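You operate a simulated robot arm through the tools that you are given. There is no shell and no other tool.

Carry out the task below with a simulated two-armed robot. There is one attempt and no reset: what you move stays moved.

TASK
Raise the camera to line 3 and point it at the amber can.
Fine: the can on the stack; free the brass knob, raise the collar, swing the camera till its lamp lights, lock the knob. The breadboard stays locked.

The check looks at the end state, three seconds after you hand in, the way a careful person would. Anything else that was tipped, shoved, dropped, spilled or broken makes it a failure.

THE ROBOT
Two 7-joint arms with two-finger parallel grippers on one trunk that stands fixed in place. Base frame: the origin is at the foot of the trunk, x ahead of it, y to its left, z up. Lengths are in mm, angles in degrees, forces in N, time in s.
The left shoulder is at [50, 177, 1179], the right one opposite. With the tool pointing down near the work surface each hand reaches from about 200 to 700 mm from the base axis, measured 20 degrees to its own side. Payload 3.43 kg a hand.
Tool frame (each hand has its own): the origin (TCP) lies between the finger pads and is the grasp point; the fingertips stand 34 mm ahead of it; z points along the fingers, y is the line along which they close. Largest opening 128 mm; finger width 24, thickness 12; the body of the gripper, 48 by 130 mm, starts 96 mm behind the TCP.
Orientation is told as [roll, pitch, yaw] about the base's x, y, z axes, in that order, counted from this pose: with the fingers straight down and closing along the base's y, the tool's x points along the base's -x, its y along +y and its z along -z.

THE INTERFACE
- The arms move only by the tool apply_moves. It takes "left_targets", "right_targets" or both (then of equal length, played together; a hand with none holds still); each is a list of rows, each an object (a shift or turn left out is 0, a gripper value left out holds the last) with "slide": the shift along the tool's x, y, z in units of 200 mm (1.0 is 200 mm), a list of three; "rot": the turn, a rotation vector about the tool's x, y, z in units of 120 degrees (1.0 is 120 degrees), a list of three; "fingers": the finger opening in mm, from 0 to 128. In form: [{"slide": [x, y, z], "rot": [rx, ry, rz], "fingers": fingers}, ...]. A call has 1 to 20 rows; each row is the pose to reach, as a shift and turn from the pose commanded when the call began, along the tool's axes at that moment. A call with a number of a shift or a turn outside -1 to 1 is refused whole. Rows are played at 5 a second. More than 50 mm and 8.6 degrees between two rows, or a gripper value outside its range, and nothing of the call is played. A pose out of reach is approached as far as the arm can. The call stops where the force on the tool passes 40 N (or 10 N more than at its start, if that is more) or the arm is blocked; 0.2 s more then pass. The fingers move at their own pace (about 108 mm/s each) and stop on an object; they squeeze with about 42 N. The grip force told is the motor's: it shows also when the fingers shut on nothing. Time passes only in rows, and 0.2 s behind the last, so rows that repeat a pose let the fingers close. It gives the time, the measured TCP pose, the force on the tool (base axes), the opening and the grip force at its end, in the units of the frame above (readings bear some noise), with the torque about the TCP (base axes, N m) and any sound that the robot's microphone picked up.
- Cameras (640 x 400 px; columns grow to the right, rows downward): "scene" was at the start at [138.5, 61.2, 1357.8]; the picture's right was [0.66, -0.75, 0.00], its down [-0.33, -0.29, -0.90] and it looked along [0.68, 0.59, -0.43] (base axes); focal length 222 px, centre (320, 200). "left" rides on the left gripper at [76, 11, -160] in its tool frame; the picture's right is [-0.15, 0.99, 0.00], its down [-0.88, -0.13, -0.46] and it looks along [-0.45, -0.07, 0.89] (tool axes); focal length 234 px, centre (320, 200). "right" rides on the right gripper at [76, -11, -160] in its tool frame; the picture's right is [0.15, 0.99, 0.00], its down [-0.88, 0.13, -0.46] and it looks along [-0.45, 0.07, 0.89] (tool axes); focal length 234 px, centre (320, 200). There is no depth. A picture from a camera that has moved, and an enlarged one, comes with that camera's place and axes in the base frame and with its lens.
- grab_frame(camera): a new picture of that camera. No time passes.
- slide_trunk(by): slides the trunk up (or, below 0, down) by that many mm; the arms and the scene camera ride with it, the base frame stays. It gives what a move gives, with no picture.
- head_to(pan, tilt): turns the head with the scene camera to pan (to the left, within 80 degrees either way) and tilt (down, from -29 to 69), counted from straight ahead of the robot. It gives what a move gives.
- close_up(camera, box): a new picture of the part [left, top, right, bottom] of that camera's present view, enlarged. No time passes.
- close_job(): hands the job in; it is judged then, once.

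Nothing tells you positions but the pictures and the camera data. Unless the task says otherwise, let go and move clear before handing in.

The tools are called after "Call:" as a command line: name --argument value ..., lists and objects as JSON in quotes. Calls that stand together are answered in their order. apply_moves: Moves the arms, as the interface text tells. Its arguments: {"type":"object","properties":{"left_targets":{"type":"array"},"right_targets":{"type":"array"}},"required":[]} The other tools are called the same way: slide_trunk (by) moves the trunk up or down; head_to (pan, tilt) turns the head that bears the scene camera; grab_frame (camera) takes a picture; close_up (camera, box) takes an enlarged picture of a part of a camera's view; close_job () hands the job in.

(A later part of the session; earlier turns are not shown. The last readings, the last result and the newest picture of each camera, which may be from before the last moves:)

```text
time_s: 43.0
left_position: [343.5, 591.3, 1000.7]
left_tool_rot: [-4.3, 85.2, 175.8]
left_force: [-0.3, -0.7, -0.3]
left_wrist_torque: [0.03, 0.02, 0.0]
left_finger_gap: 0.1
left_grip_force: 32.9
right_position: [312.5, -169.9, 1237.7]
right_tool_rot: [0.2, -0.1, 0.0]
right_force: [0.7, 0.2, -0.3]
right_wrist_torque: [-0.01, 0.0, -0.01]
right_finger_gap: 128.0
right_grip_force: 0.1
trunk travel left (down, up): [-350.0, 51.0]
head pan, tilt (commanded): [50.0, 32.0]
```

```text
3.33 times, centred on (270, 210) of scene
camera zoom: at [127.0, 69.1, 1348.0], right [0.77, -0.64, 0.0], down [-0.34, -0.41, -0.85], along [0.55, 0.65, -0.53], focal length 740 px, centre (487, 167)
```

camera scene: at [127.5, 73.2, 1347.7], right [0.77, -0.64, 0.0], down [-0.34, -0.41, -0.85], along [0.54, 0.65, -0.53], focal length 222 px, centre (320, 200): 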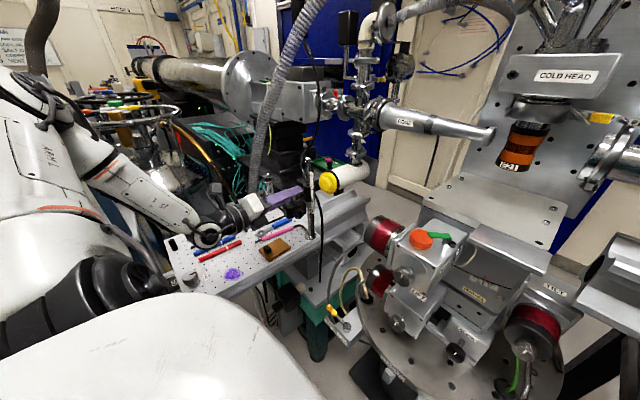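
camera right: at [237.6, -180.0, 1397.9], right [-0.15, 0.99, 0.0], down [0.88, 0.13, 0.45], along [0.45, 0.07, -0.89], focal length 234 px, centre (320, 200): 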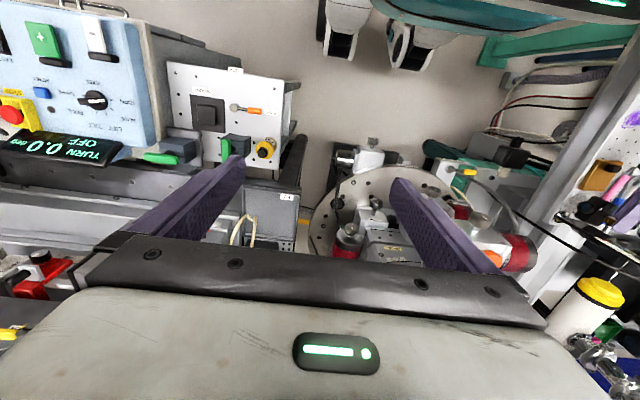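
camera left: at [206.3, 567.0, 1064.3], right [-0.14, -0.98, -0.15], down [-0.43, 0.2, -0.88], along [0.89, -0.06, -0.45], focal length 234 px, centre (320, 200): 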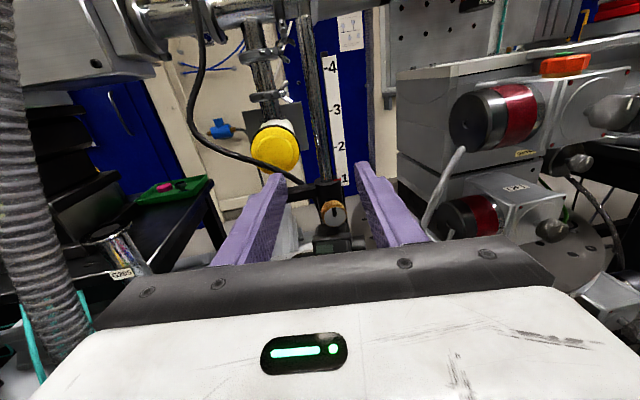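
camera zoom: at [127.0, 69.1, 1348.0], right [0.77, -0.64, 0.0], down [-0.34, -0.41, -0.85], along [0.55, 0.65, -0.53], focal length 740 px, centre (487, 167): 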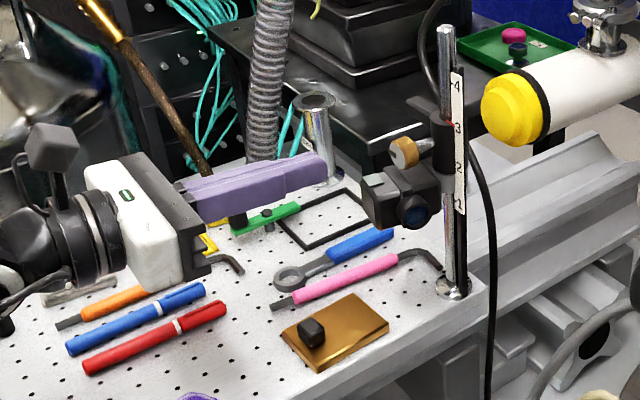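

All clear. I lower to camera mid-height (z ≈ 970) and then slide forward so the fingertips sit beside the camera's back face.

Call:
apply_moves --left_targets '[{"slide": [-0.0765, 0, 0.0065]}, {"slide": [-0.153, 0, 0.0129]}, {"slide": [-0.1465, 0, 0.0901]}, {"slide": [-0.14, 0, 0.1673]}, {"slide": [-0.1335, 0, 0.2445]}, {"slide": [-0.1335, 0, 0.2445]}]'

Call:
close_up --camera "left" --box '[250, 80, 450, 270]'

Call:
close_up --camera "scene" --box '[265, 170, 335, 240]'

```text
time_s: 44.4
left_position: [389.5, 591.6, 970.6]
left_tool_rot: [-3.1, 85.2, 177.2]
left_force: [0.1, -0.8, -0.2]
left_wrist_torque: [0.02, 0.01, 0.02]
left_finger_gap: 0.0
left_grip_force: 33.7
right_position: [311.9, -170.5, 1238.7]
right_tool_rot: [0.1, 0.0, 0.0]
right_force: [0.3, -0.3, 0.9]
right_wrist_torque: [0.01, 0.01, -0.01]
right_finger_gap: 128.1
right_grip_force: 0.1
trunk travel left (down, up): [-350.0, 51.0]
head pan, tilt (commanded): [50.0, 32.0]
```

```text
2.11 times, centred on (350, 175) of left
camera zoom: at [236.9, 579.7, 1058.8], right [-0.01, -0.99, -0.15], down [-0.53, 0.13, -0.84], along [0.85, 0.07, -0.52], focal length 493 px, centre (257, 253)
```

zoom: 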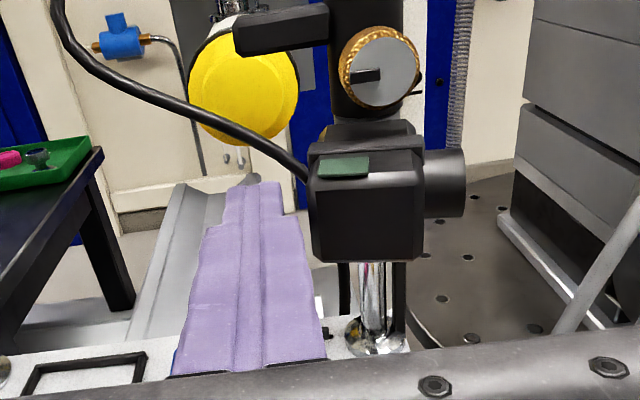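

```text
5.71 times, centred on (300, 205) of scene
camera zoom: at [127.0, 69.2, 1348.0], right [0.77, -0.64, 0.0], down [-0.34, -0.41, -0.85], along [0.55, 0.65, -0.53], focal length 1268 px, centre (434, 171)
```

zoom: 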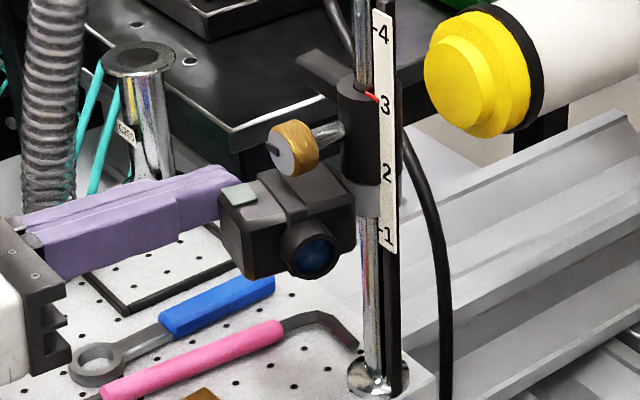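

The fingers sit beside the camera's back. I now push gently in -y in small steps and watch the force and the camera.

Call:
apply_moves --left_targets '[{"slide": [0, 0.02, 0]}, {"slide": [0, 0.04, 0]}, {"slide": [0, 0.06, 0]}, {"slide": [0, 0.08, 0]}, {"slide": [0, 0.1, 0]}, {"slide": [0, 0.1, 0]}]'

Call:
close_up --camera "left" --box '[250, 80, 450, 270]'

Call:
close_up --camera "scene" --box '[265, 170, 335, 240]'

```text
time_s: 45.8
left_position: [388.4, 572.0, 968.8]
left_tool_rot: [-2.9, 85.3, 177.3]
left_force: [-0.6, 0.1, 0.4]
left_wrist_torque: [-0.02, 0.0, 0.02]
left_finger_gap: 0.0
left_grip_force: 33.1
right_position: [312.0, -170.9, 1239.0]
right_tool_rot: [0.1, -0.1, 0.0]
right_force: [-0.1, 0.4, 0.0]
right_wrist_torque: [-0.02, -0.03, 0.01]
right_finger_gap: 128.2
right_grip_force: 0.1
trunk travel left (down, up): [-350.0, 51.0]
head pan, tilt (commanded): [50.0, 32.0]
```

```text
2.11 times, centred on (350, 175) of left
camera zoom: at [236.7, 560.6, 1058.2], right [-0.01, -0.99, -0.15], down [-0.53, 0.13, -0.84], along [0.85, 0.07, -0.52], focal length 493 px, centre (257, 253)
```

zoom: 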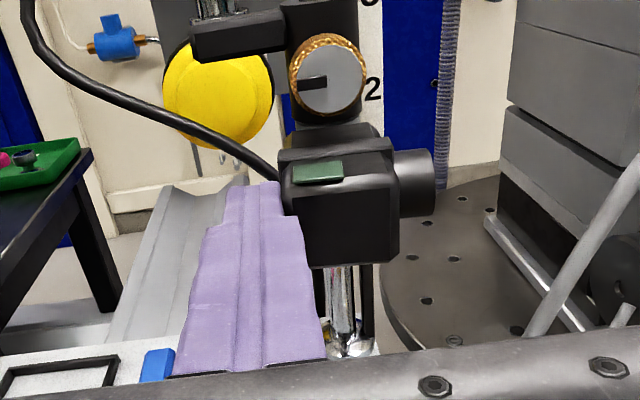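

```text
5.71 times, centred on (300, 205) of scene
camera zoom: at [126.9, 69.2, 1348.0], right [0.77, -0.64, 0.0], down [-0.34, -0.41, -0.85], along [0.55, 0.65, -0.53], focal length 1268 px, centre (434, 171)
```

zoom: 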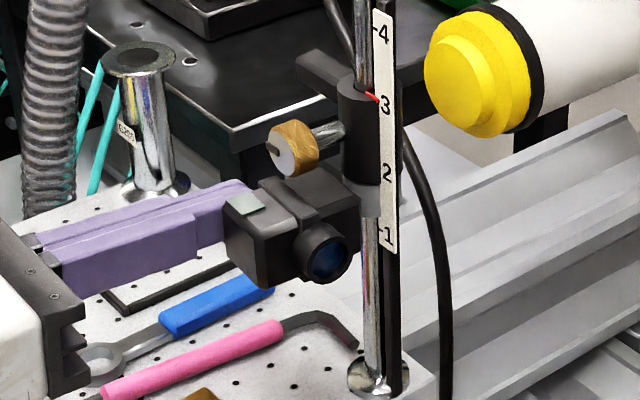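

The camera swivels easily with almost no force. I keep pushing in steps and watch for the lamp.

Call:
apply_moves --left_targets '[{"slide": [0, 0.015, 0]}, {"slide": [0, 0.03, 0]}, {"slide": [0, 0.045, 0]}, {"slide": [0, 0.06, 0]}, {"slide": [0, 0.075, 0]}, {"slide": [0, 0.09, 0]}, {"slide": [0, 0.1, 0]}, {"slide": [0, 0.1, 0]}]'

Call:
close_up --camera "left" --box '[250, 80, 450, 270]'

Call:
close_up --camera "scene" --box '[265, 170, 335, 240]'

```text
time_s: 47.6
left_position: [388.3, 552.4, 970.9]
left_tool_rot: [-3.0, 85.3, 177.2]
left_force: [-2.3, 1.2, 0.2]
left_wrist_torque: [0.0, -0.06, -0.02]
left_finger_gap: 0.0
left_grip_force: 32.8
right_position: [311.0, -170.3, 1238.6]
right_tool_rot: [0.1, 0.0, -0.1]
right_force: [0.0, -0.1, 0.4]
right_wrist_torque: [-0.01, -0.02, 0.03]
right_finger_gap: 127.8
right_grip_force: 0.0
trunk travel left (down, up): [-350.0, 51.0]
head pan, tilt (commanded): [50.0, 32.0]
```

```text
2.11 times, centred on (350, 175) of left
camera zoom: at [236.9, 540.3, 1058.0], right [-0.01, -0.99, -0.15], down [-0.53, 0.13, -0.84], along [0.85, 0.07, -0.52], focal length 493 px, centre (257, 253)
```

zoom: 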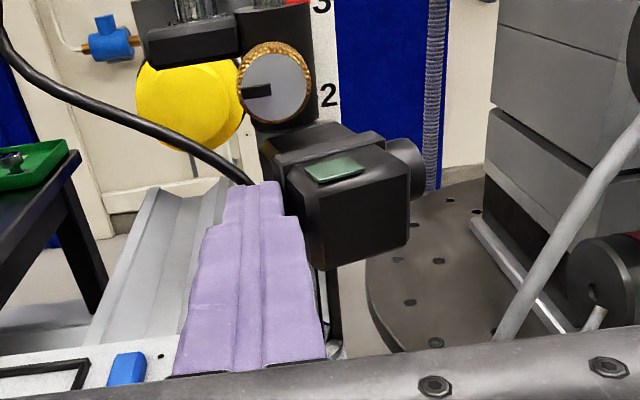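

```text
5.71 times, centred on (300, 205) of scene
camera zoom: at [126.8, 69.3, 1348.0], right [0.77, -0.64, 0.0], down [-0.34, -0.41, -0.85], along [0.55, 0.65, -0.53], focal length 1268 px, centre (434, 171)
```

zoom: 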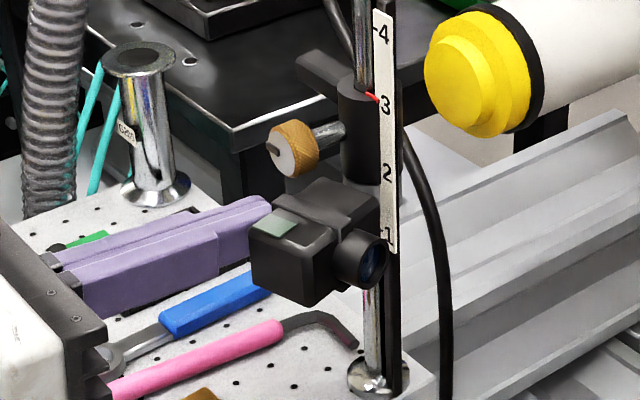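

The lens azimuth is now about -78°, following my geometry. I push another 12 mm, then go in fine steps toward about -50°.

Call:
apply_moves --left_targets '[{"slide": [0, 0.015, 0]}, {"slide": [0, 0.03, 0]}, {"slide": [0, 0.045, 0]}, {"slide": [0, 0.06, 0]}, {"slide": [0, 0.06, 0]}]'

Call:
close_up --camera "left" --box '[250, 80, 450, 270]'

Call:
close_up --camera "scene" --box '[265, 170, 335, 240]'

```text
time_s: 48.8
left_position: [389.7, 539.8, 969.7]
left_tool_rot: [-2.6, 85.1, 177.6]
left_force: [-0.6, 0.5, -0.3]
left_wrist_torque: [-0.01, 0.01, 0.05]
left_finger_gap: 0.0
left_grip_force: 33.9
right_position: [312.7, -170.1, 1238.0]
right_tool_rot: [0.0, 0.0, 0.0]
right_force: [-0.3, -0.4, 0.3]
right_wrist_torque: [0.01, -0.02, 0.0]
right_finger_gap: 128.1
right_grip_force: 0.1
trunk travel left (down, up): [-350.0, 51.0]
head pan, tilt (commanded): [50.0, 32.0]
```

```text
2.11 times, centred on (350, 175) of left
camera zoom: at [237.2, 527.9, 1057.5], right [-0.01, -0.99, -0.15], down [-0.53, 0.13, -0.84], along [0.85, 0.07, -0.52], focal length 493 px, centre (257, 253)
```

zoom: 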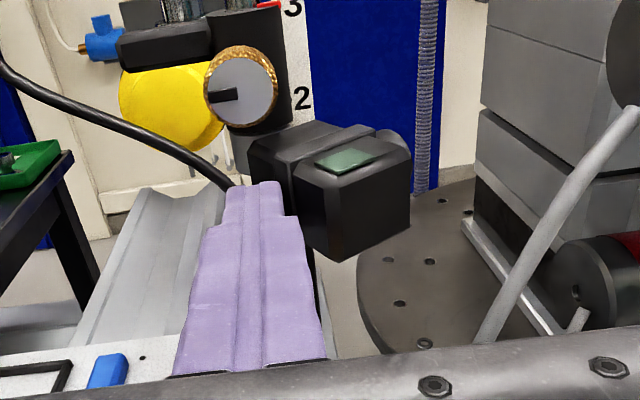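

```text
5.71 times, centred on (300, 205) of scene
camera zoom: at [127.0, 69.3, 1347.9], right [0.77, -0.64, 0.0], down [-0.34, -0.41, -0.85], along [0.55, 0.65, -0.53], focal length 1268 px, centre (434, 171)
```

zoom: 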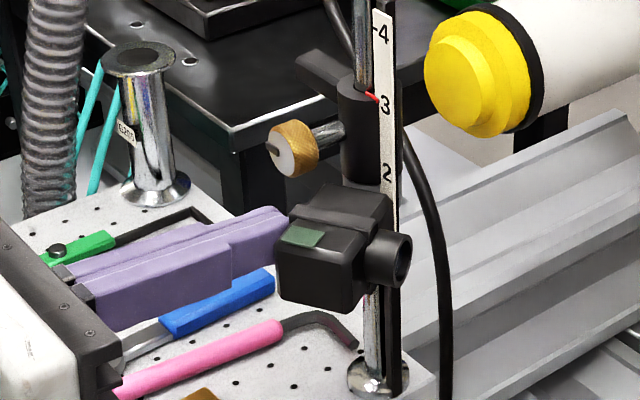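

Lens azimuth is about -61°, lamp still dark. I go on in 3 mm steps (about 3.5° each), checking the lamp each time.

Call:
apply_moves --left_targets '[{"slide": [0, 0.0075, 0]}, {"slide": [0, 0.015, 0]}, {"slide": [0, 0.015, 0]}]'

Call:
close_up --camera "left" --box '[290, 110, 410, 210]'

Call:
apply_moves --left_targets '[{"slide": [0, 0.0075, 0]}, {"slide": [0, 0.0125, 0]}, {"slide": [0, 0.0125, 0]}]'

Call:
close_up --camera "left" --box '[290, 110, 410, 210]'

```text
time_s: 49.6
left_position: [389.0, 537.3, 969.8]
left_tool_rot: [-3.0, 85.3, 177.1]
left_force: [-0.6, 1.4, 0.9]
left_wrist_torque: [-0.03, -0.02, 0.04]
left_finger_gap: 0.0
left_grip_force: 33.4
right_position: [312.0, -169.9, 1238.2]
right_tool_rot: [0.1, -0.1, 0.0]
right_force: [0.5, -0.2, 0.1]
right_wrist_torque: [-0.03, 0.0, 0.02]
right_finger_gap: 127.9
right_grip_force: 0.1
trunk travel left (down, up): [-350.0, 51.0]
head pan, tilt (commanded): [50.0, 32.0]
```

```text
4.00 times, centred on (350, 160) of left
camera zoom: at [237.1, 525.0, 1057.8], right [-0.01, -0.99, -0.15], down [-0.53, 0.13, -0.84], along [0.85, 0.07, -0.52], focal length 937 px, centre (200, 360)
```

zoom: 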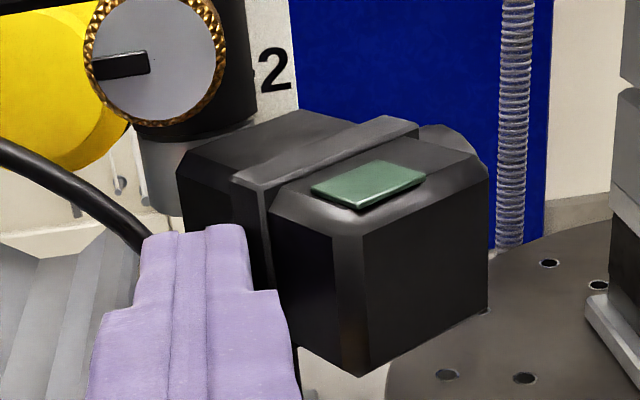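

```text
time_s: 50.4
left_position: [389.1, 534.0, 969.0]
left_tool_rot: [-2.5, 85.2, 177.7]
left_force: [-0.3, 1.5, 0.3]
left_wrist_torque: [0.04, -0.03, 0.0]
left_finger_gap: 0.0
left_grip_force: 33.3
right_position: [313.2, -170.5, 1238.4]
right_tool_rot: [0.1, -0.1, 0.0]
right_force: [-0.8, 1.0, -0.1]
right_wrist_torque: [0.01, -0.01, 0.01]
right_finger_gap: 128.1
right_grip_force: 0.0
trunk travel left (down, up): [-350.0, 51.0]
head pan, tilt (commanded): [50.0, 32.0]
```

```text
4.00 times, centred on (350, 160) of left
camera zoom: at [237.0, 522.3, 1057.3], right [-0.01, -0.99, -0.15], down [-0.53, 0.13, -0.84], along [0.85, 0.07, -0.52], focal length 937 px, centre (200, 360)
```

zoom: 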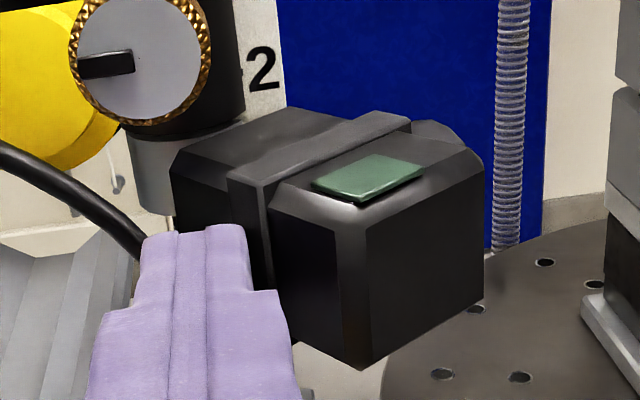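

Lens azimuth is about -54°; the lamp is still dark. I continue in 2 mm steps.

Call:
apply_moves --left_targets '[{"slide": [0, 0.005, 0]}, {"slide": [0, 0.01, 0]}, {"slide": [0, 0.01, 0]}]'

Call:
close_up --camera "left" --box '[290, 110, 410, 210]'

Call:
apply_moves --left_targets '[{"slide": [0, 0.005, 0]}, {"slide": [0, 0.01, 0]}, {"slide": [0, 0.01, 0]}]'

Call:
close_up --camera "left" --box '[290, 110, 410, 210]'

```text
time_s: 51.2
left_position: [388.9, 531.7, 970.6]
left_tool_rot: [-2.9, 85.4, 177.3]
left_force: [0.5, 0.0, 0.2]
left_wrist_torque: [-0.01, -0.01, 0.0]
left_finger_gap: 0.0
left_grip_force: 32.8
right_position: [311.5, -170.1, 1238.6]
right_tool_rot: [0.0, 0.0, 0.0]
right_force: [-0.5, -0.4, 0.7]
right_wrist_torque: [-0.01, 0.01, 0.02]
right_finger_gap: 128.0
right_grip_force: 0.0
trunk travel left (down, up): [-350.0, 51.0]
head pan, tilt (commanded): [50.0, 32.0]
```

```text
4.00 times, centred on (350, 160) of left
camera zoom: at [237.1, 520.0, 1058.2], right [-0.01, -0.99, -0.15], down [-0.53, 0.13, -0.84], along [0.85, 0.07, -0.52], focal length 937 px, centre (200, 360)
```

zoom: 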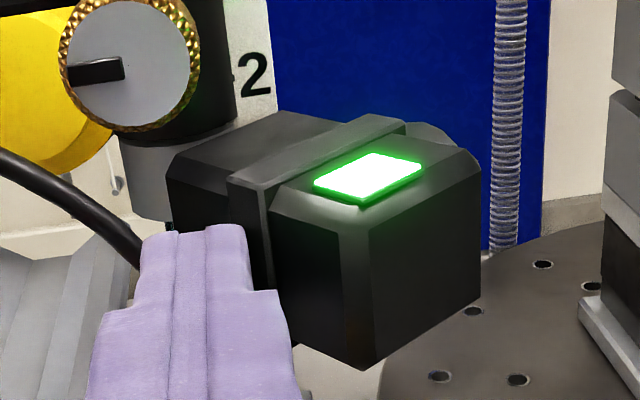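

```text
time_s: 52.0
left_position: [389.8, 530.5, 969.8]
left_tool_rot: [-3.0, 85.2, 177.3]
left_force: [-0.6, 0.9, 0.2]
left_wrist_torque: [-0.05, -0.02, 0.0]
left_finger_gap: 0.1
left_grip_force: 33.0
right_position: [311.2, -171.3, 1238.6]
right_tool_rot: [0.1, -0.1, 0.0]
right_force: [-0.2, 0.3, 0.2]
right_wrist_torque: [0.0, -0.04, 0.02]
right_finger_gap: 128.1
right_grip_force: 0.1
trunk travel left (down, up): [-350.0, 51.0]
head pan, tilt (commanded): [50.0, 32.0]
```

```text
4.00 times, centred on (350, 160) of left
camera zoom: at [237.2, 518.5, 1057.8], right [-0.01, -0.99, -0.15], down [-0.53, 0.13, -0.84], along [0.85, 0.07, -0.52], focal length 937 px, centre (200, 360)
```

zoom: 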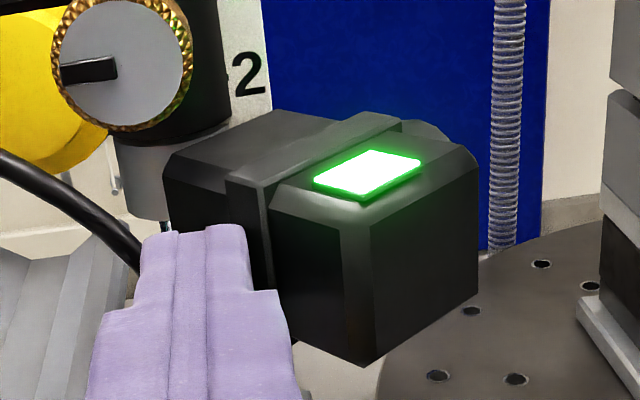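

The lamp is lit. I move one more millimetre to sit deeper inside the lit band, then check that it stays lit.

Call:
apply_moves --left_targets '[{"slide": [0, 0.003, 0]}, {"slide": [0, 0.006, 0]}, {"slide": [0, 0.006, 0]}]'

Call:
close_up --camera "left" --box '[290, 110, 410, 210]'

Call:
close_up --camera "scene" --box '[265, 170, 335, 240]'

```text
time_s: 52.8
left_position: [389.1, 528.4, 970.2]
left_tool_rot: [-2.7, 85.2, 177.4]
left_force: [0.9, -0.3, -0.2]
left_wrist_torque: [0.02, 0.03, 0.01]
left_finger_gap: 0.0
left_grip_force: 32.5
right_position: [311.6, -170.9, 1238.6]
right_tool_rot: [0.1, 0.0, 0.0]
right_force: [-0.9, 0.2, 0.3]
right_wrist_torque: [0.02, -0.03, 0.0]
right_finger_gap: 127.8
right_grip_force: 0.0
trunk travel left (down, up): [-350.0, 51.0]
head pan, tilt (commanded): [50.0, 32.0]
```

```text
4.00 times, centred on (350, 160) of left
camera zoom: at [236.7, 517.3, 1057.2], right [-0.01, -0.99, -0.15], down [-0.53, 0.13, -0.84], along [0.85, 0.07, -0.52], focal length 937 px, centre (200, 360)
```

zoom: 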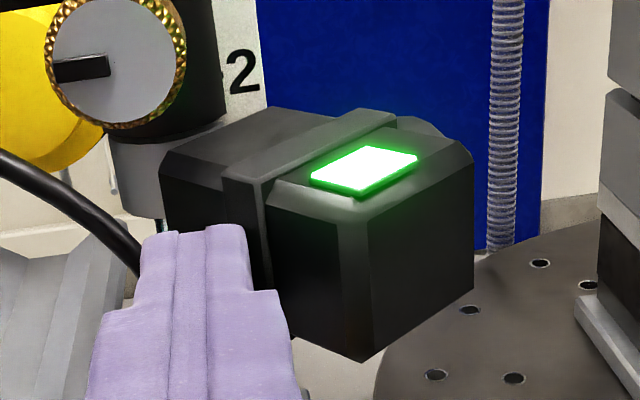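

```text
5.71 times, centred on (300, 205) of scene
camera zoom: at [127.0, 69.2, 1348.0], right [0.77, -0.64, 0.0], down [-0.34, -0.41, -0.85], along [0.55, 0.65, -0.53], focal length 1268 px, centre (434, 171)
```

zoom: 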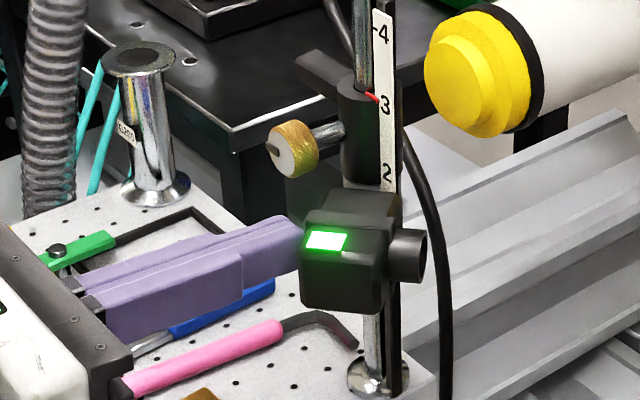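

The lamp is well lit and the pointer is still at line 3. I ease the fingers off the camera in +y and back away in -x, leaving the camera as it is.

Call:
apply_moves --left_targets '[{"slide": [0, -0.02, 0]}, {"slide": [0, -0.06, 0]}, {"slide": [-0.0063, -0.07, -0.0747]}, {"slide": [-0.0126, -0.07, -0.149]}, {"slide": [-0.0209, -0.07, -0.249]}, {"slide": [-0.0209, -0.07, -0.249]}]'

Call:
close_up --camera "left" --box '[250, 80, 450, 270]'

Call:
close_up --camera "scene" --box '[265, 170, 335, 240]'

```text
time_s: 54.2
left_position: [338.2, 542.8, 969.9]
left_tool_rot: [-3.0, 85.3, 177.3]
left_force: [0.4, -0.9, 0.0]
left_wrist_torque: [-0.02, 0.0, 0.02]
left_finger_gap: 0.1
left_grip_force: 33.0
right_position: [311.7, -170.0, 1238.6]
right_tool_rot: [0.1, 0.0, 0.0]
right_force: [-0.1, -0.2, -0.5]
right_wrist_torque: [0.01, 0.04, 0.01]
right_finger_gap: 127.9
right_grip_force: 0.0
trunk travel left (down, up): [-350.0, 51.0]
head pan, tilt (commanded): [50.0, 32.0]
```

```text
2.11 times, centred on (350, 175) of left
camera zoom: at [185.5, 531.4, 1058.0], right [-0.01, -0.99, -0.15], down [-0.53, 0.13, -0.84], along [0.85, 0.07, -0.52], focal length 493 px, centre (257, 253)
```

zoom: 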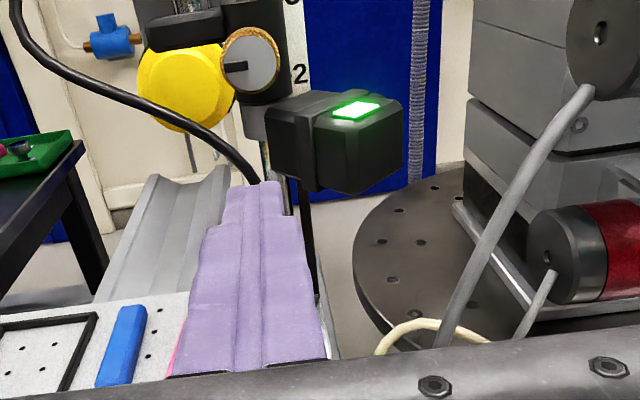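

```text
5.71 times, centred on (300, 205) of scene
camera zoom: at [127.0, 69.2, 1347.9], right [0.77, -0.64, 0.0], down [-0.34, -0.41, -0.85], along [0.55, 0.65, -0.53], focal length 1268 px, centre (434, 171)
```

zoom: 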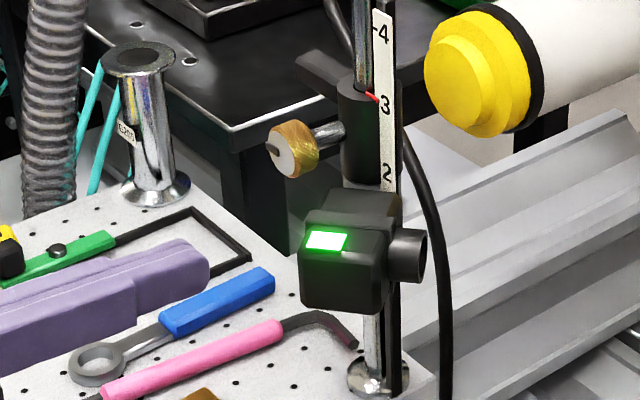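

The lamp stays lit with the hand clear. Now I open the fingers to 40, rise to knob height and roll to -60° for the tightening stroke.

Call:
apply_moves --left_targets '[{"slide": [0.0306, -0.0023, 0.0017], "rot": [-0.0052, 0, -0.0623], "fingers": 40}, {"slide": [0.0613, -0.0046, 0.0034], "rot": [-0.0104, 0, -0.1246]}, {"slide": [0.0919, -0.0069, 0.0051], "rot": [-0.0156, 0, -0.1869]}, {"slide": [0.1225, -0.0093, 0.0069], "rot": [-0.0208, 0, -0.2492]}, {"slide": [0.1531, -0.0116, 0.0086], "rot": [-0.0259, 0, -0.3114]}, {"slide": [0.1838, -0.0139, 0.0103], "rot": [-0.0311, 0, -0.3737]}, {"slide": [0.2144, -0.0162, 0.012], "rot": [-0.0363, 0, -0.436]}, {"slide": [0.245, -0.0185, 0.0137], "rot": [-0.0415, 0, -0.4983]}, {"slide": [0.245, -0.0185, 0.0137], "rot": [-0.0415, 0, -0.4983]}]'

Call:
close_up --camera "left" --box '[250, 80, 410, 250]'

Call:
close_up --camera "scene" --box '[240, 160, 340, 240]'

```text
time_s: 56.2
left_position: [346.4, 547.6, 1017.7]
left_tool_rot: [87.3, 30.0, -95.2]
left_force: [0.0, -0.6, 0.3]
left_wrist_torque: [0.01, 0.03, 0.0]
left_finger_gap: 40.0
left_grip_force: 0.1
right_position: [312.5, -170.2, 1238.5]
right_tool_rot: [0.0, 0.0, 0.0]
right_force: [-1.0, 0.2, -0.2]
right_wrist_torque: [-0.02, -0.01, -0.02]
right_finger_gap: 128.2
right_grip_force: 0.2
trunk travel left (down, up): [-350.0, 51.0]
head pan, tilt (commanded): [50.0, 32.0]
```

```text
2.35 times, centred on (330, 165) of left
camera zoom: at [193.8, 617.9, 1072.6], right [-0.01, -0.62, 0.78], down [-0.53, -0.66, -0.53], along [0.85, -0.42, -0.32], focal length 551 px, centre (296, 282)
```

zoom: 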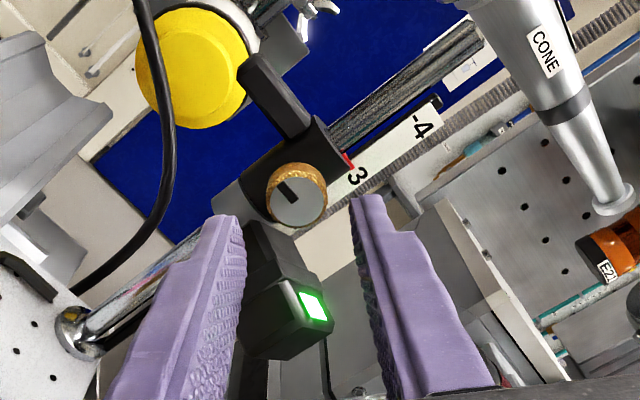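

```text
5.00 times, centred on (290, 200) of scene
camera zoom: at [127.0, 69.2, 1348.0], right [0.77, -0.64, 0.0], down [-0.34, -0.41, -0.85], along [0.55, 0.65, -0.53], focal length 1109 px, centre (470, 200)
```

zoom: 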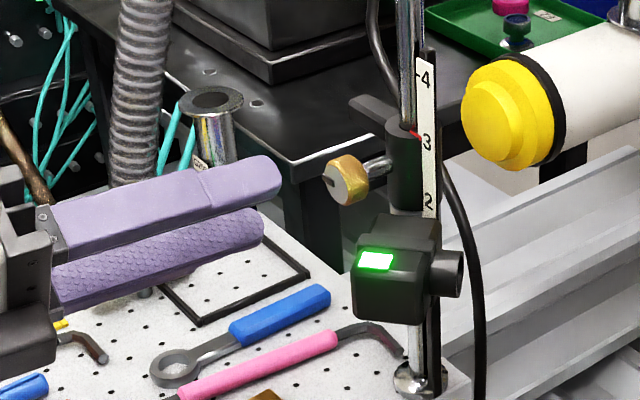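

The knob is centred between the fingers and the camera is clear of their path. I advance along +x to straddle the knob.

Call:
apply_moves --left_targets '[{"slide": [0.0065, 0.001, 0.078]}, {"slide": [0.013, 0.002, 0.156]}, {"slide": [0.0195, 0.003, 0.234]}, {"slide": [0.026, 0.003, 0.312]}, {"slide": [0.026, 0.003, 0.312]}]'

Call:
close_up --camera "left" --box '[250, 80, 410, 250]'

Call:
close_up --camera "scene" --box '[260, 170, 340, 240]'

```text
time_s: 57.4
left_position: [409.9, 547.3, 1020.2]
left_tool_rot: [87.2, 30.1, -95.3]
left_force: [0.1, 0.0, -0.6]
left_wrist_torque: [-0.01, 0.02, 0.01]
left_finger_gap: 39.9
left_grip_force: 0.1
right_position: [312.3, -171.5, 1240.1]
right_tool_rot: [0.1, 0.0, 0.0]
right_force: [0.4, -0.2, 0.0]
right_wrist_torque: [-0.02, -0.03, -0.03]
right_finger_gap: 128.0
right_grip_force: 0.0
trunk travel left (down, up): [-350.0, 51.0]
head pan, tilt (commanded): [50.0, 32.0]
```

```text
2.35 times, centred on (330, 165) of left
camera zoom: at [256.8, 617.9, 1073.5], right [-0.01, -0.62, 0.78], down [-0.52, -0.66, -0.54], along [0.85, -0.42, -0.32], focal length 551 px, centre (296, 282)
```

zoom: 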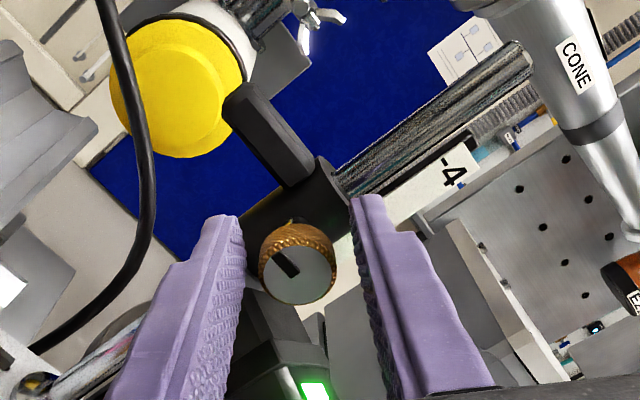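

```text
5.71 times, centred on (300, 205) of scene
camera zoom: at [127.0, 69.2, 1348.0], right [0.77, -0.64, 0.0], down [-0.34, -0.41, -0.85], along [0.55, 0.65, -0.53], focal length 1268 px, centre (434, 171)
```

zoom: 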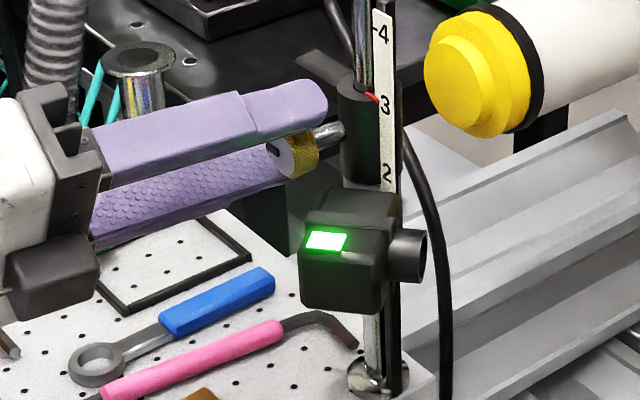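

The fingers straddle the knob with no contact; the lamp and pointer are unchanged. I close on it.

Call:
apply_moves --left_targets '[{"fingers": 10}, {"fingers": 10}, {"fingers": 10}]'

Call:
close_up --camera "scene" --box '[285, 175, 325, 225]'

```text
time_s: 58.2
left_position: [408.6, 548.0, 1019.1]
left_tool_rot: [87.2, 30.1, -95.3]
left_force: [0.1, 2.1, -3.0]
left_wrist_torque: [0.05, -0.09, 0.18]
left_finger_gap: 27.3
left_grip_force: 45.2
right_position: [312.5, -169.7, 1238.1]
right_tool_rot: [0.1, 0.0, 0.0]
right_force: [-0.4, -0.6, 0.4]
right_wrist_torque: [-0.01, 0.02, -0.03]
right_finger_gap: 128.3
right_grip_force: 0.0
trunk travel left (down, up): [-350.0, 51.0]
head pan, tilt (commanded): [50.0, 32.0]
```

```text
8.00 times, centred on (305, 200) of scene
camera zoom: at [127.3, 69.7, 1347.9], right [0.77, -0.64, 0.0], down [-0.34, -0.41, -0.85], along [0.55, 0.65, -0.53], focal length 1775 px, centre (440, 200)
```

zoom: 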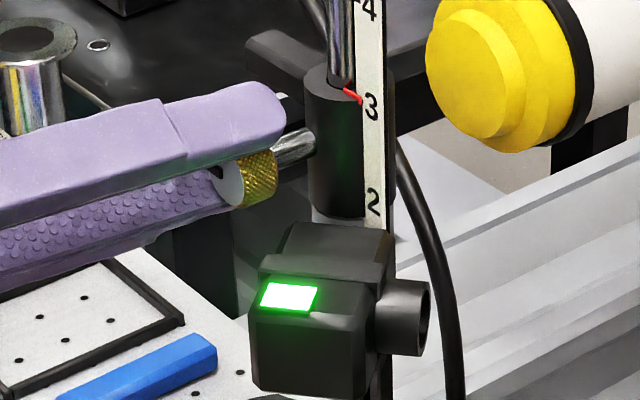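

Gripped at 27.3 mm with low side force. I turn clockwise to lock, first 45°, pivoting about the knob axis.

Call:
apply_moves --left_targets '[{"slide": [-0.0005, 0.0072, 0], "rot": [0.0052, 0, 0.0623]}, {"slide": [-0.0019, 0.0142, 0.0002], "rot": [0.0105, 0, 0.1246]}, {"slide": [-0.0042, 0.0211, 0.0003], "rot": [0.0157, 0, 0.1868]}, {"slide": [-0.0074, 0.0275, 0.0006], "rot": [0.0209, 0, 0.2491]}, {"slide": [-0.0114, 0.0335, 0.0009], "rot": [0.0262, 0, 0.3114]}, {"slide": [-0.0161, 0.0389, 0.0013], "rot": [0.0314, 0, 0.3737]}]'

Call:
close_up --camera "scene" --box '[285, 175, 325, 225]'

Call:
close_up --camera "left" --box '[250, 80, 410, 250]'

```text
time_s: 59.6
left_position: [410.1, 541.7, 1024.1]
left_tool_rot: [72.3, 74.6, -108.0]
left_force: [-1.2, 4.9, -6.6]
left_wrist_torque: [0.07, -0.86, 0.17]
left_finger_gap: 27.2
left_grip_force: 44.9
right_position: [312.9, -169.2, 1238.6]
right_tool_rot: [0.0, 0.0, 0.0]
right_force: [-0.2, 0.2, 0.1]
right_wrist_torque: [0.0, 0.01, 0.02]
right_finger_gap: 128.2
right_grip_force: 0.0
trunk travel left (down, up): [-350.0, 51.0]
head pan, tilt (commanded): [50.0, 32.0]
```

```text
8.00 times, centred on (305, 200) of scene
camera zoom: at [127.3, 70.4, 1347.8], right [0.77, -0.64, 0.0], down [-0.34, -0.41, -0.85], along [0.55, 0.65, -0.53], focal length 1775 px, centre (440, 200)
```

zoom: 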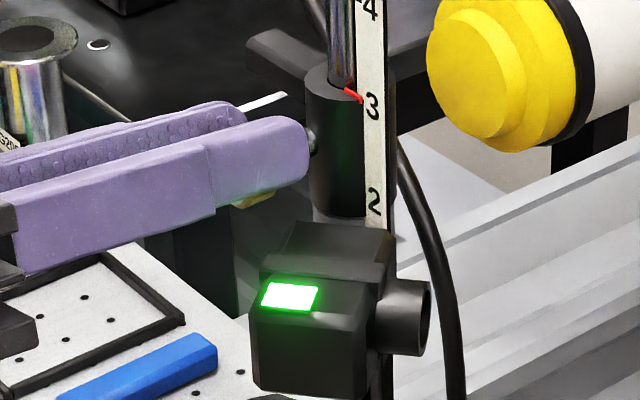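

```text
2.35 times, centred on (330, 165) of left
camera zoom: at [256.9, 552.5, 1111.9], right [-0.01, -0.99, 0.11], down [-0.53, -0.09, -0.84], along [0.85, -0.06, -0.52], focal length 551 px, centre (296, 282)
```

zoom: 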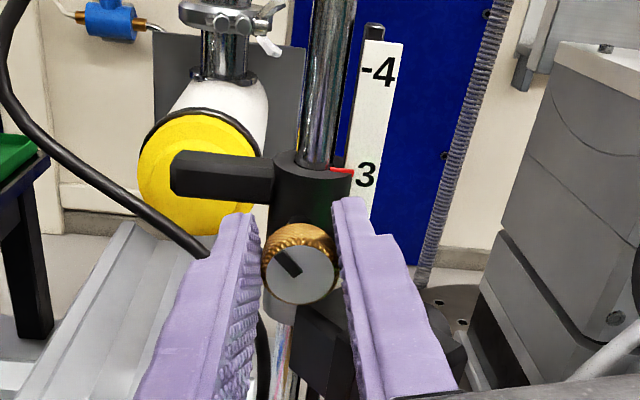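

The knob follows (mark now upper left), and the lamp and pointer hold. I continue 45° more with a slightly smaller pivot radius to take off the upward pull.

Call:
apply_moves --left_targets '[{"slide": [-0.0019, 0.0028, 0], "rot": [0.0052, 0, 0.0623]}, {"slide": [-0.0045, 0.0054, 0.0002], "rot": [0.0105, 0, 0.1246]}, {"slide": [-0.0064, 0.0111, 0.0003], "rot": [0.0157, 0, 0.1868]}, {"slide": [-0.0091, 0.0165, 0.0006], "rot": [0.0209, 0, 0.2491]}, {"slide": [-0.0124, 0.0215, 0.0009], "rot": [0.0262, 0, 0.3114]}, {"slide": [-0.0164, 0.026, 0.0013], "rot": [0.0314, 0, 0.3737]}]'

Call:
close_up --camera "scene" --box '[285, 175, 325, 225]'

Call:
close_up --camera "left" --box '[250, 80, 410, 250]'

```text
time_s: 61.0
left_position: [409.5, 533.9, 1023.1]
left_tool_rot: [-81.9, 59.4, 99.3]
left_force: [0.2, -0.3, -1.6]
left_wrist_torque: [-0.36, -0.95, -0.75]
left_finger_gap: 27.3
left_grip_force: 44.7
right_position: [311.3, -170.8, 1238.9]
right_tool_rot: [0.1, 0.0, 0.0]
right_force: [1.2, -0.1, -0.3]
right_wrist_torque: [0.01, 0.0, 0.0]
right_finger_gap: 128.0
right_grip_force: 0.1
trunk travel left (down, up): [-350.0, 51.0]
head pan, tilt (commanded): [50.0, 32.0]
```

```text
8.00 times, centred on (305, 200) of scene
camera zoom: at [126.8, 69.3, 1348.0], right [0.77, -0.64, 0.0], down [-0.34, -0.41, -0.85], along [0.55, 0.65, -0.53], focal length 1775 px, centre (440, 200)
```

zoom: 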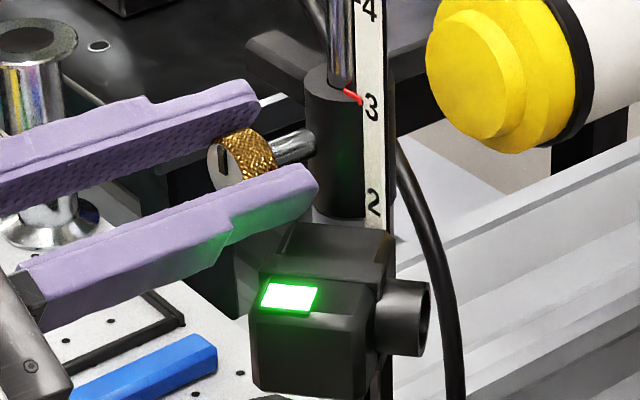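

```text
2.35 times, centred on (330, 165) of left
camera zoom: at [256.9, 479.1, 1092.9], right [-0.01, -0.78, -0.62], down [-0.53, 0.53, -0.66], along [0.85, 0.32, -0.42], focal length 551 px, centre (296, 282)
```

zoom: 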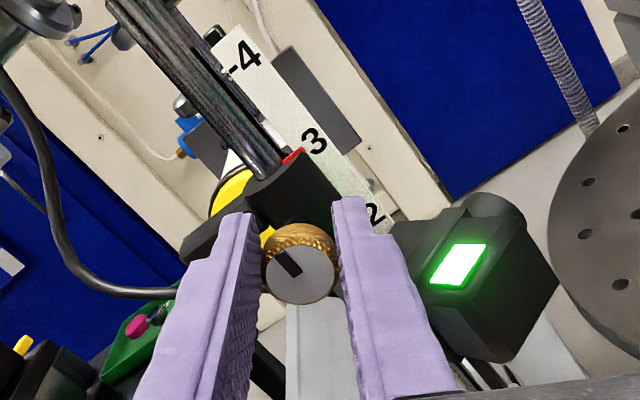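

The mark is nearly upright again, as it was at the start. I tighten a bit further in small steps and watch the torque about the knob axis.

Call:
apply_moves --left_targets '[{"slide": [-0.0001, 0.0032, 0], "rot": [0.0028, 0, 0.0332]}, {"slide": [-0.0004, 0.0064, 0], "rot": [0.0056, 0, 0.0664]}, {"slide": [-0.001, 0.0096, 0], "rot": [0.0083, 0, 0.0997]}]'

Call:
close_up --camera "left" --box '[250, 80, 410, 250]'

Call:
close_up --camera "scene" --box '[285, 175, 325, 225]'

```text
time_s: 61.8
left_position: [409.4, 532.3, 1020.4]
left_tool_rot: [-84.7, 47.5, 97.4]
left_force: [1.7, -2.1, -1.0]
left_wrist_torque: [-0.45, 0.11, -0.12]
left_finger_gap: 27.7
left_grip_force: 45.4
right_position: [312.6, -171.2, 1238.6]
right_tool_rot: [0.0, 0.0, 0.0]
right_force: [-0.4, 0.1, 0.0]
right_wrist_torque: [0.04, -0.03, 0.01]
right_finger_gap: 128.3
right_grip_force: 0.0
trunk travel left (down, up): [-350.0, 51.0]
head pan, tilt (commanded): [50.0, 32.0]
```

```text
2.35 times, centred on (330, 165) of left
camera zoom: at [257.2, 463.6, 1078.9], right [-0.01, -0.63, -0.77], down [-0.53, 0.66, -0.53], along [0.85, 0.41, -0.34], focal length 551 px, centre (296, 282)
```

zoom: 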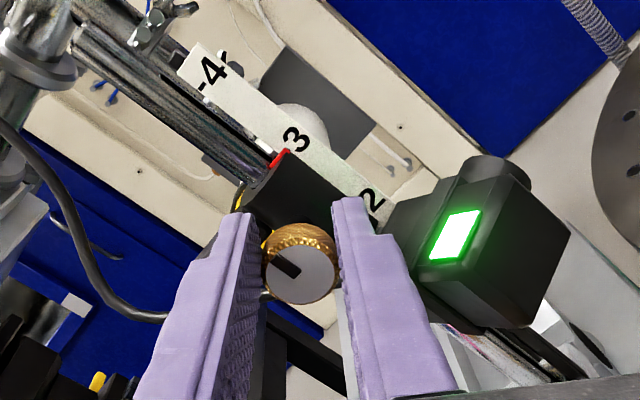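

```text
8.00 times, centred on (305, 200) of scene
camera zoom: at [127.3, 69.1, 1347.9], right [0.77, -0.64, 0.0], down [-0.34, -0.41, -0.85], along [0.55, 0.65, -0.53], focal length 1775 px, centre (440, 200)
```

zoom: 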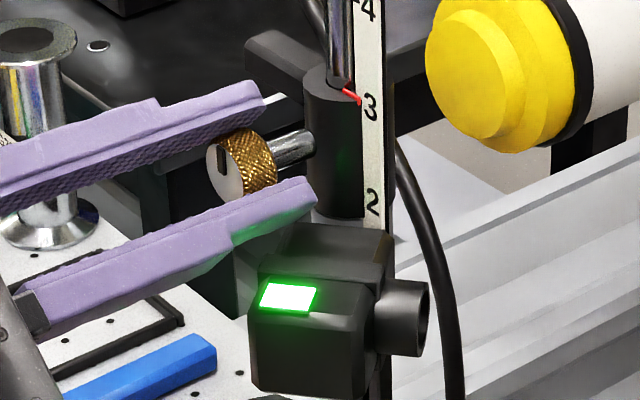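

The torque has risen only slightly, to 0.45 N·m. I go 8° further; the lower finger still has clearance to the camera top.

Call:
apply_moves --left_targets '[{"slide": [-0.0001, 0.0032, 0], "rot": [0.0028, 0, 0.0332]}, {"slide": [-0.0004, 0.0064, 0], "rot": [0.0056, 0, 0.0664]}, {"slide": [-0.0004, 0.0064, 0], "rot": [0.0056, 0, 0.0664]}]'

Call:
close_up --camera "left" --box '[270, 130, 370, 230]'

Call:
close_up --camera "scene" --box '[285, 175, 325, 225]'

```text
time_s: 62.6
left_position: [408.7, 530.3, 1020.9]
left_tool_rot: [-86.2, 39.6, 96.3]
left_force: [-0.4, -3.7, 0.0]
left_wrist_torque: [-0.11, -0.02, -0.06]
left_finger_gap: 26.8
left_grip_force: 45.0
right_position: [311.0, -170.7, 1238.2]
right_tool_rot: [0.1, 0.0, -0.1]
right_force: [-1.0, 0.4, 0.0]
right_wrist_torque: [0.01, 0.0, 0.01]
right_finger_gap: 128.1
right_grip_force: 0.0
trunk travel left (down, up): [-350.0, 51.0]
head pan, tilt (commanded): [50.0, 32.0]
```

```text
4.00 times, centred on (320, 180) of left
camera zoom: at [257.1, 454.5, 1068.4], right [-0.01, -0.52, -0.85], down [-0.53, 0.73, -0.44], along [0.85, 0.45, -0.28], focal length 937 px, centre (320, 280)
```

zoom: 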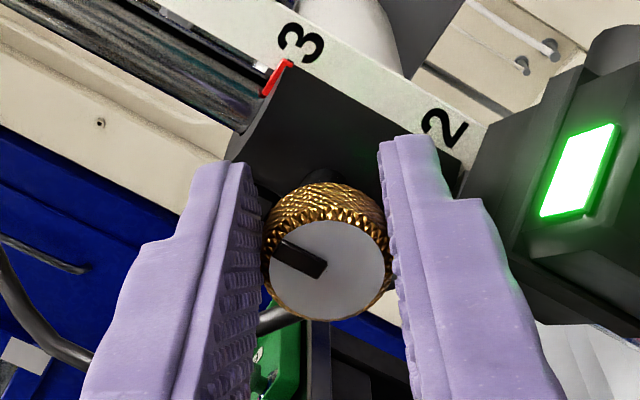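

```text
8.00 times, centred on (305, 200) of scene
camera zoom: at [126.9, 68.8, 1348.0], right [0.77, -0.64, 0.0], down [-0.34, -0.41, -0.85], along [0.55, 0.65, -0.53], focal length 1775 px, centre (440, 200)
```

zoom: 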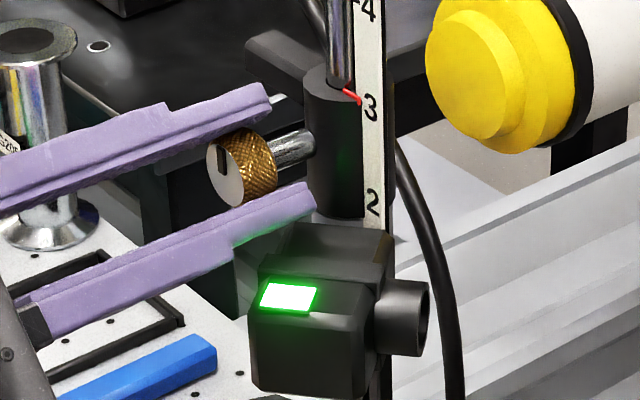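

The torque dropped and the mark moved relative to the fingers, so the knob is against its stop and the fingers began to slip, with its mark upright again. I open just enough to release and check that everything holds.

Call:
apply_moves --left_targets '[{"fingers": 32}, {"fingers": 32}]'

Call:
close_up --camera "left" --box '[270, 130, 370, 230]'

Call:
close_up --camera "scene" --box '[285, 175, 325, 225]'

```text
time_s: 63.2
left_position: [409.9, 532.2, 1020.3]
left_tool_rot: [-86.1, 39.6, 96.4]
left_force: [0.4, 0.2, -0.6]
left_wrist_torque: [0.02, 0.01, 0.03]
left_finger_gap: 31.8
left_grip_force: 0.0
right_position: [311.3, -170.7, 1239.0]
right_tool_rot: [0.1, 0.0, 0.1]
right_force: [0.3, 0.6, -0.7]
right_wrist_torque: [0.0, -0.01, 0.02]
right_finger_gap: 127.9
right_grip_force: 0.1
trunk travel left (down, up): [-350.0, 51.0]
head pan, tilt (commanded): [50.0, 32.0]
```

```text
4.00 times, centred on (320, 180) of left
camera zoom: at [257.2, 455.2, 1068.2], right [-0.01, -0.52, -0.85], down [-0.53, 0.73, -0.44], along [0.85, 0.45, -0.28], focal length 937 px, centre (320, 280)
```

zoom: 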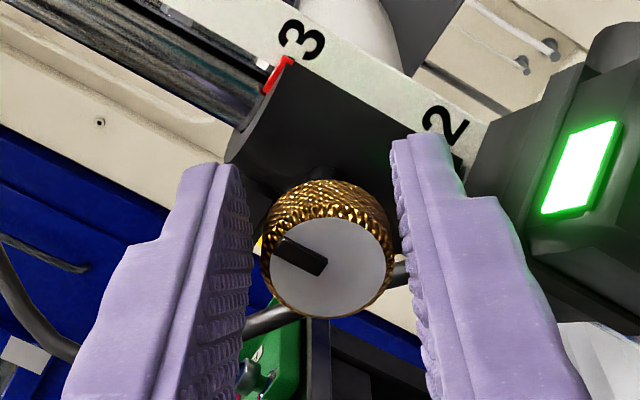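

```text
8.00 times, centred on (305, 200) of scene
camera zoom: at [127.0, 69.3, 1348.0], right [0.77, -0.64, 0.0], down [-0.34, -0.41, -0.85], along [0.55, 0.65, -0.53], focal length 1775 px, centre (440, 200)
```

zoom: 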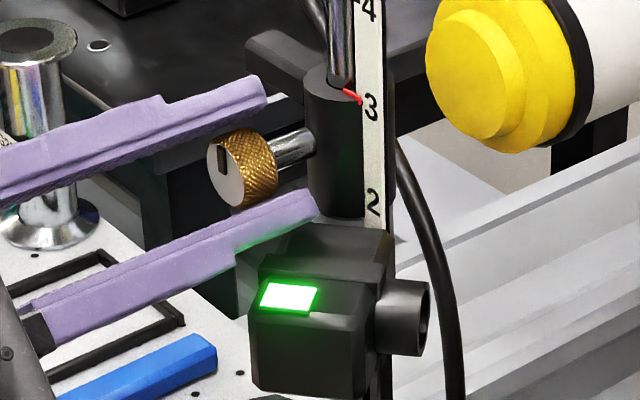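

Released; the collar stayed at line 3 and the lamp is lit. I back straight off and then roll level to compare the knob's mark with the starting view.

Call:
apply_moves --left_targets '[{"slide": [-0.0064, 0, -0.077]}, {"slide": [-0.0128, 0, -0.154]}, {"slide": [-0.0193, 0, -0.232]}, {"slide": [-0.0257, 0, -0.309]}, {"slide": [-0.0257, 0, -0.309]}]'

Call:
apply_moves --left_targets '[{"rot": [-0.0052, 0, -0.0623]}, {"rot": [-0.0105, 0, -0.1246]}, {"rot": [-0.0157, 0, -0.1868]}, {"rot": [-0.0209, 0, -0.2491]}, {"rot": [-0.0262, 0, -0.3114]}, {"rot": [-0.0314, 0, -0.3737]}, {"rot": [-0.0349, 0, -0.4152]}, {"rot": [-0.0349, 0, -0.4152]}]'

Call:
close_up --camera "left" --box '[270, 100, 410, 240]'

Call:
close_up --camera "scene" --box '[290, 175, 320, 220]'

```text
time_s: 64.4
left_position: [345.0, 530.5, 1020.0]
left_tool_rot: [-86.0, 39.6, 96.4]
left_force: [0.6, 0.4, 0.4]
left_wrist_torque: [-0.02, 0.03, -0.02]
left_finger_gap: 31.9
left_grip_force: 0.0
right_position: [313.3, -170.7, 1238.7]
right_tool_rot: [0.2, 0.0, 0.0]
right_force: [-0.4, 0.2, 0.0]
right_wrist_torque: [0.01, 0.02, -0.03]
right_finger_gap: 127.9
right_grip_force: 0.0
trunk travel left (down, up): [-350.0, 51.0]
head pan, tilt (commanded): [50.0, 32.0]
```

```text
time_s: 66.2
left_position: [345.7, 530.2, 1019.8]
left_tool_rot: [-2.0, 85.2, 178.1]
left_force: [-0.1, 0.4, 0.8]
left_wrist_torque: [0.02, 0.01, -0.02]
left_finger_gap: 32.0
left_grip_force: 0.1
right_position: [312.0, -170.6, 1237.6]
right_tool_rot: [0.1, 0.0, -0.1]
right_force: [-0.4, 0.1, 0.6]
right_wrist_torque: [0.03, -0.01, 0.0]
right_finger_gap: 128.0
right_grip_force: 0.0
trunk travel left (down, up): [-350.0, 51.0]
head pan, tilt (commanded): [50.0, 32.0]
```

```text
2.86 times, centred on (340, 170) of left
camera zoom: at [194.2, 519.3, 1109.0], right [-0.01, -0.99, -0.15], down [-0.53, 0.13, -0.84], along [0.85, 0.07, -0.52], focal length 669 px, centre (263, 286)
```

zoom: 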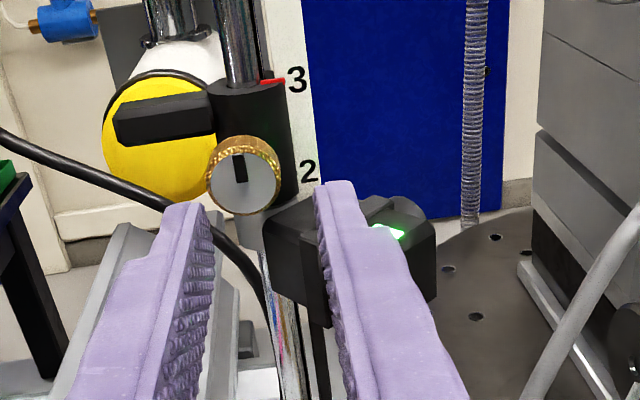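

```text
8.89 times, centred on (305, 198) of scene
camera zoom: at [127.0, 69.2, 1348.0], right [0.77, -0.64, 0.0], down [-0.34, -0.41, -0.85], along [0.55, 0.65, -0.53], focal length 1972 px, centre (453, 222)
```

zoom: 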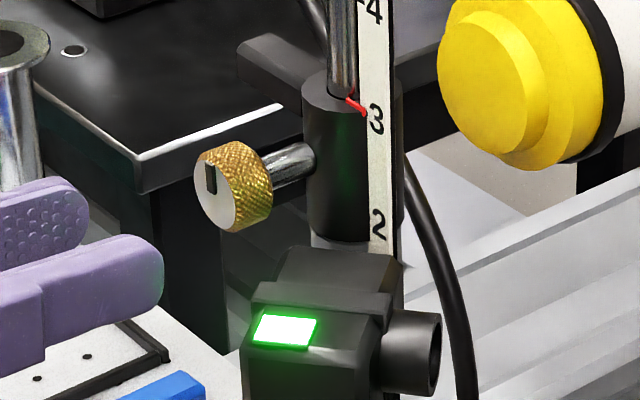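

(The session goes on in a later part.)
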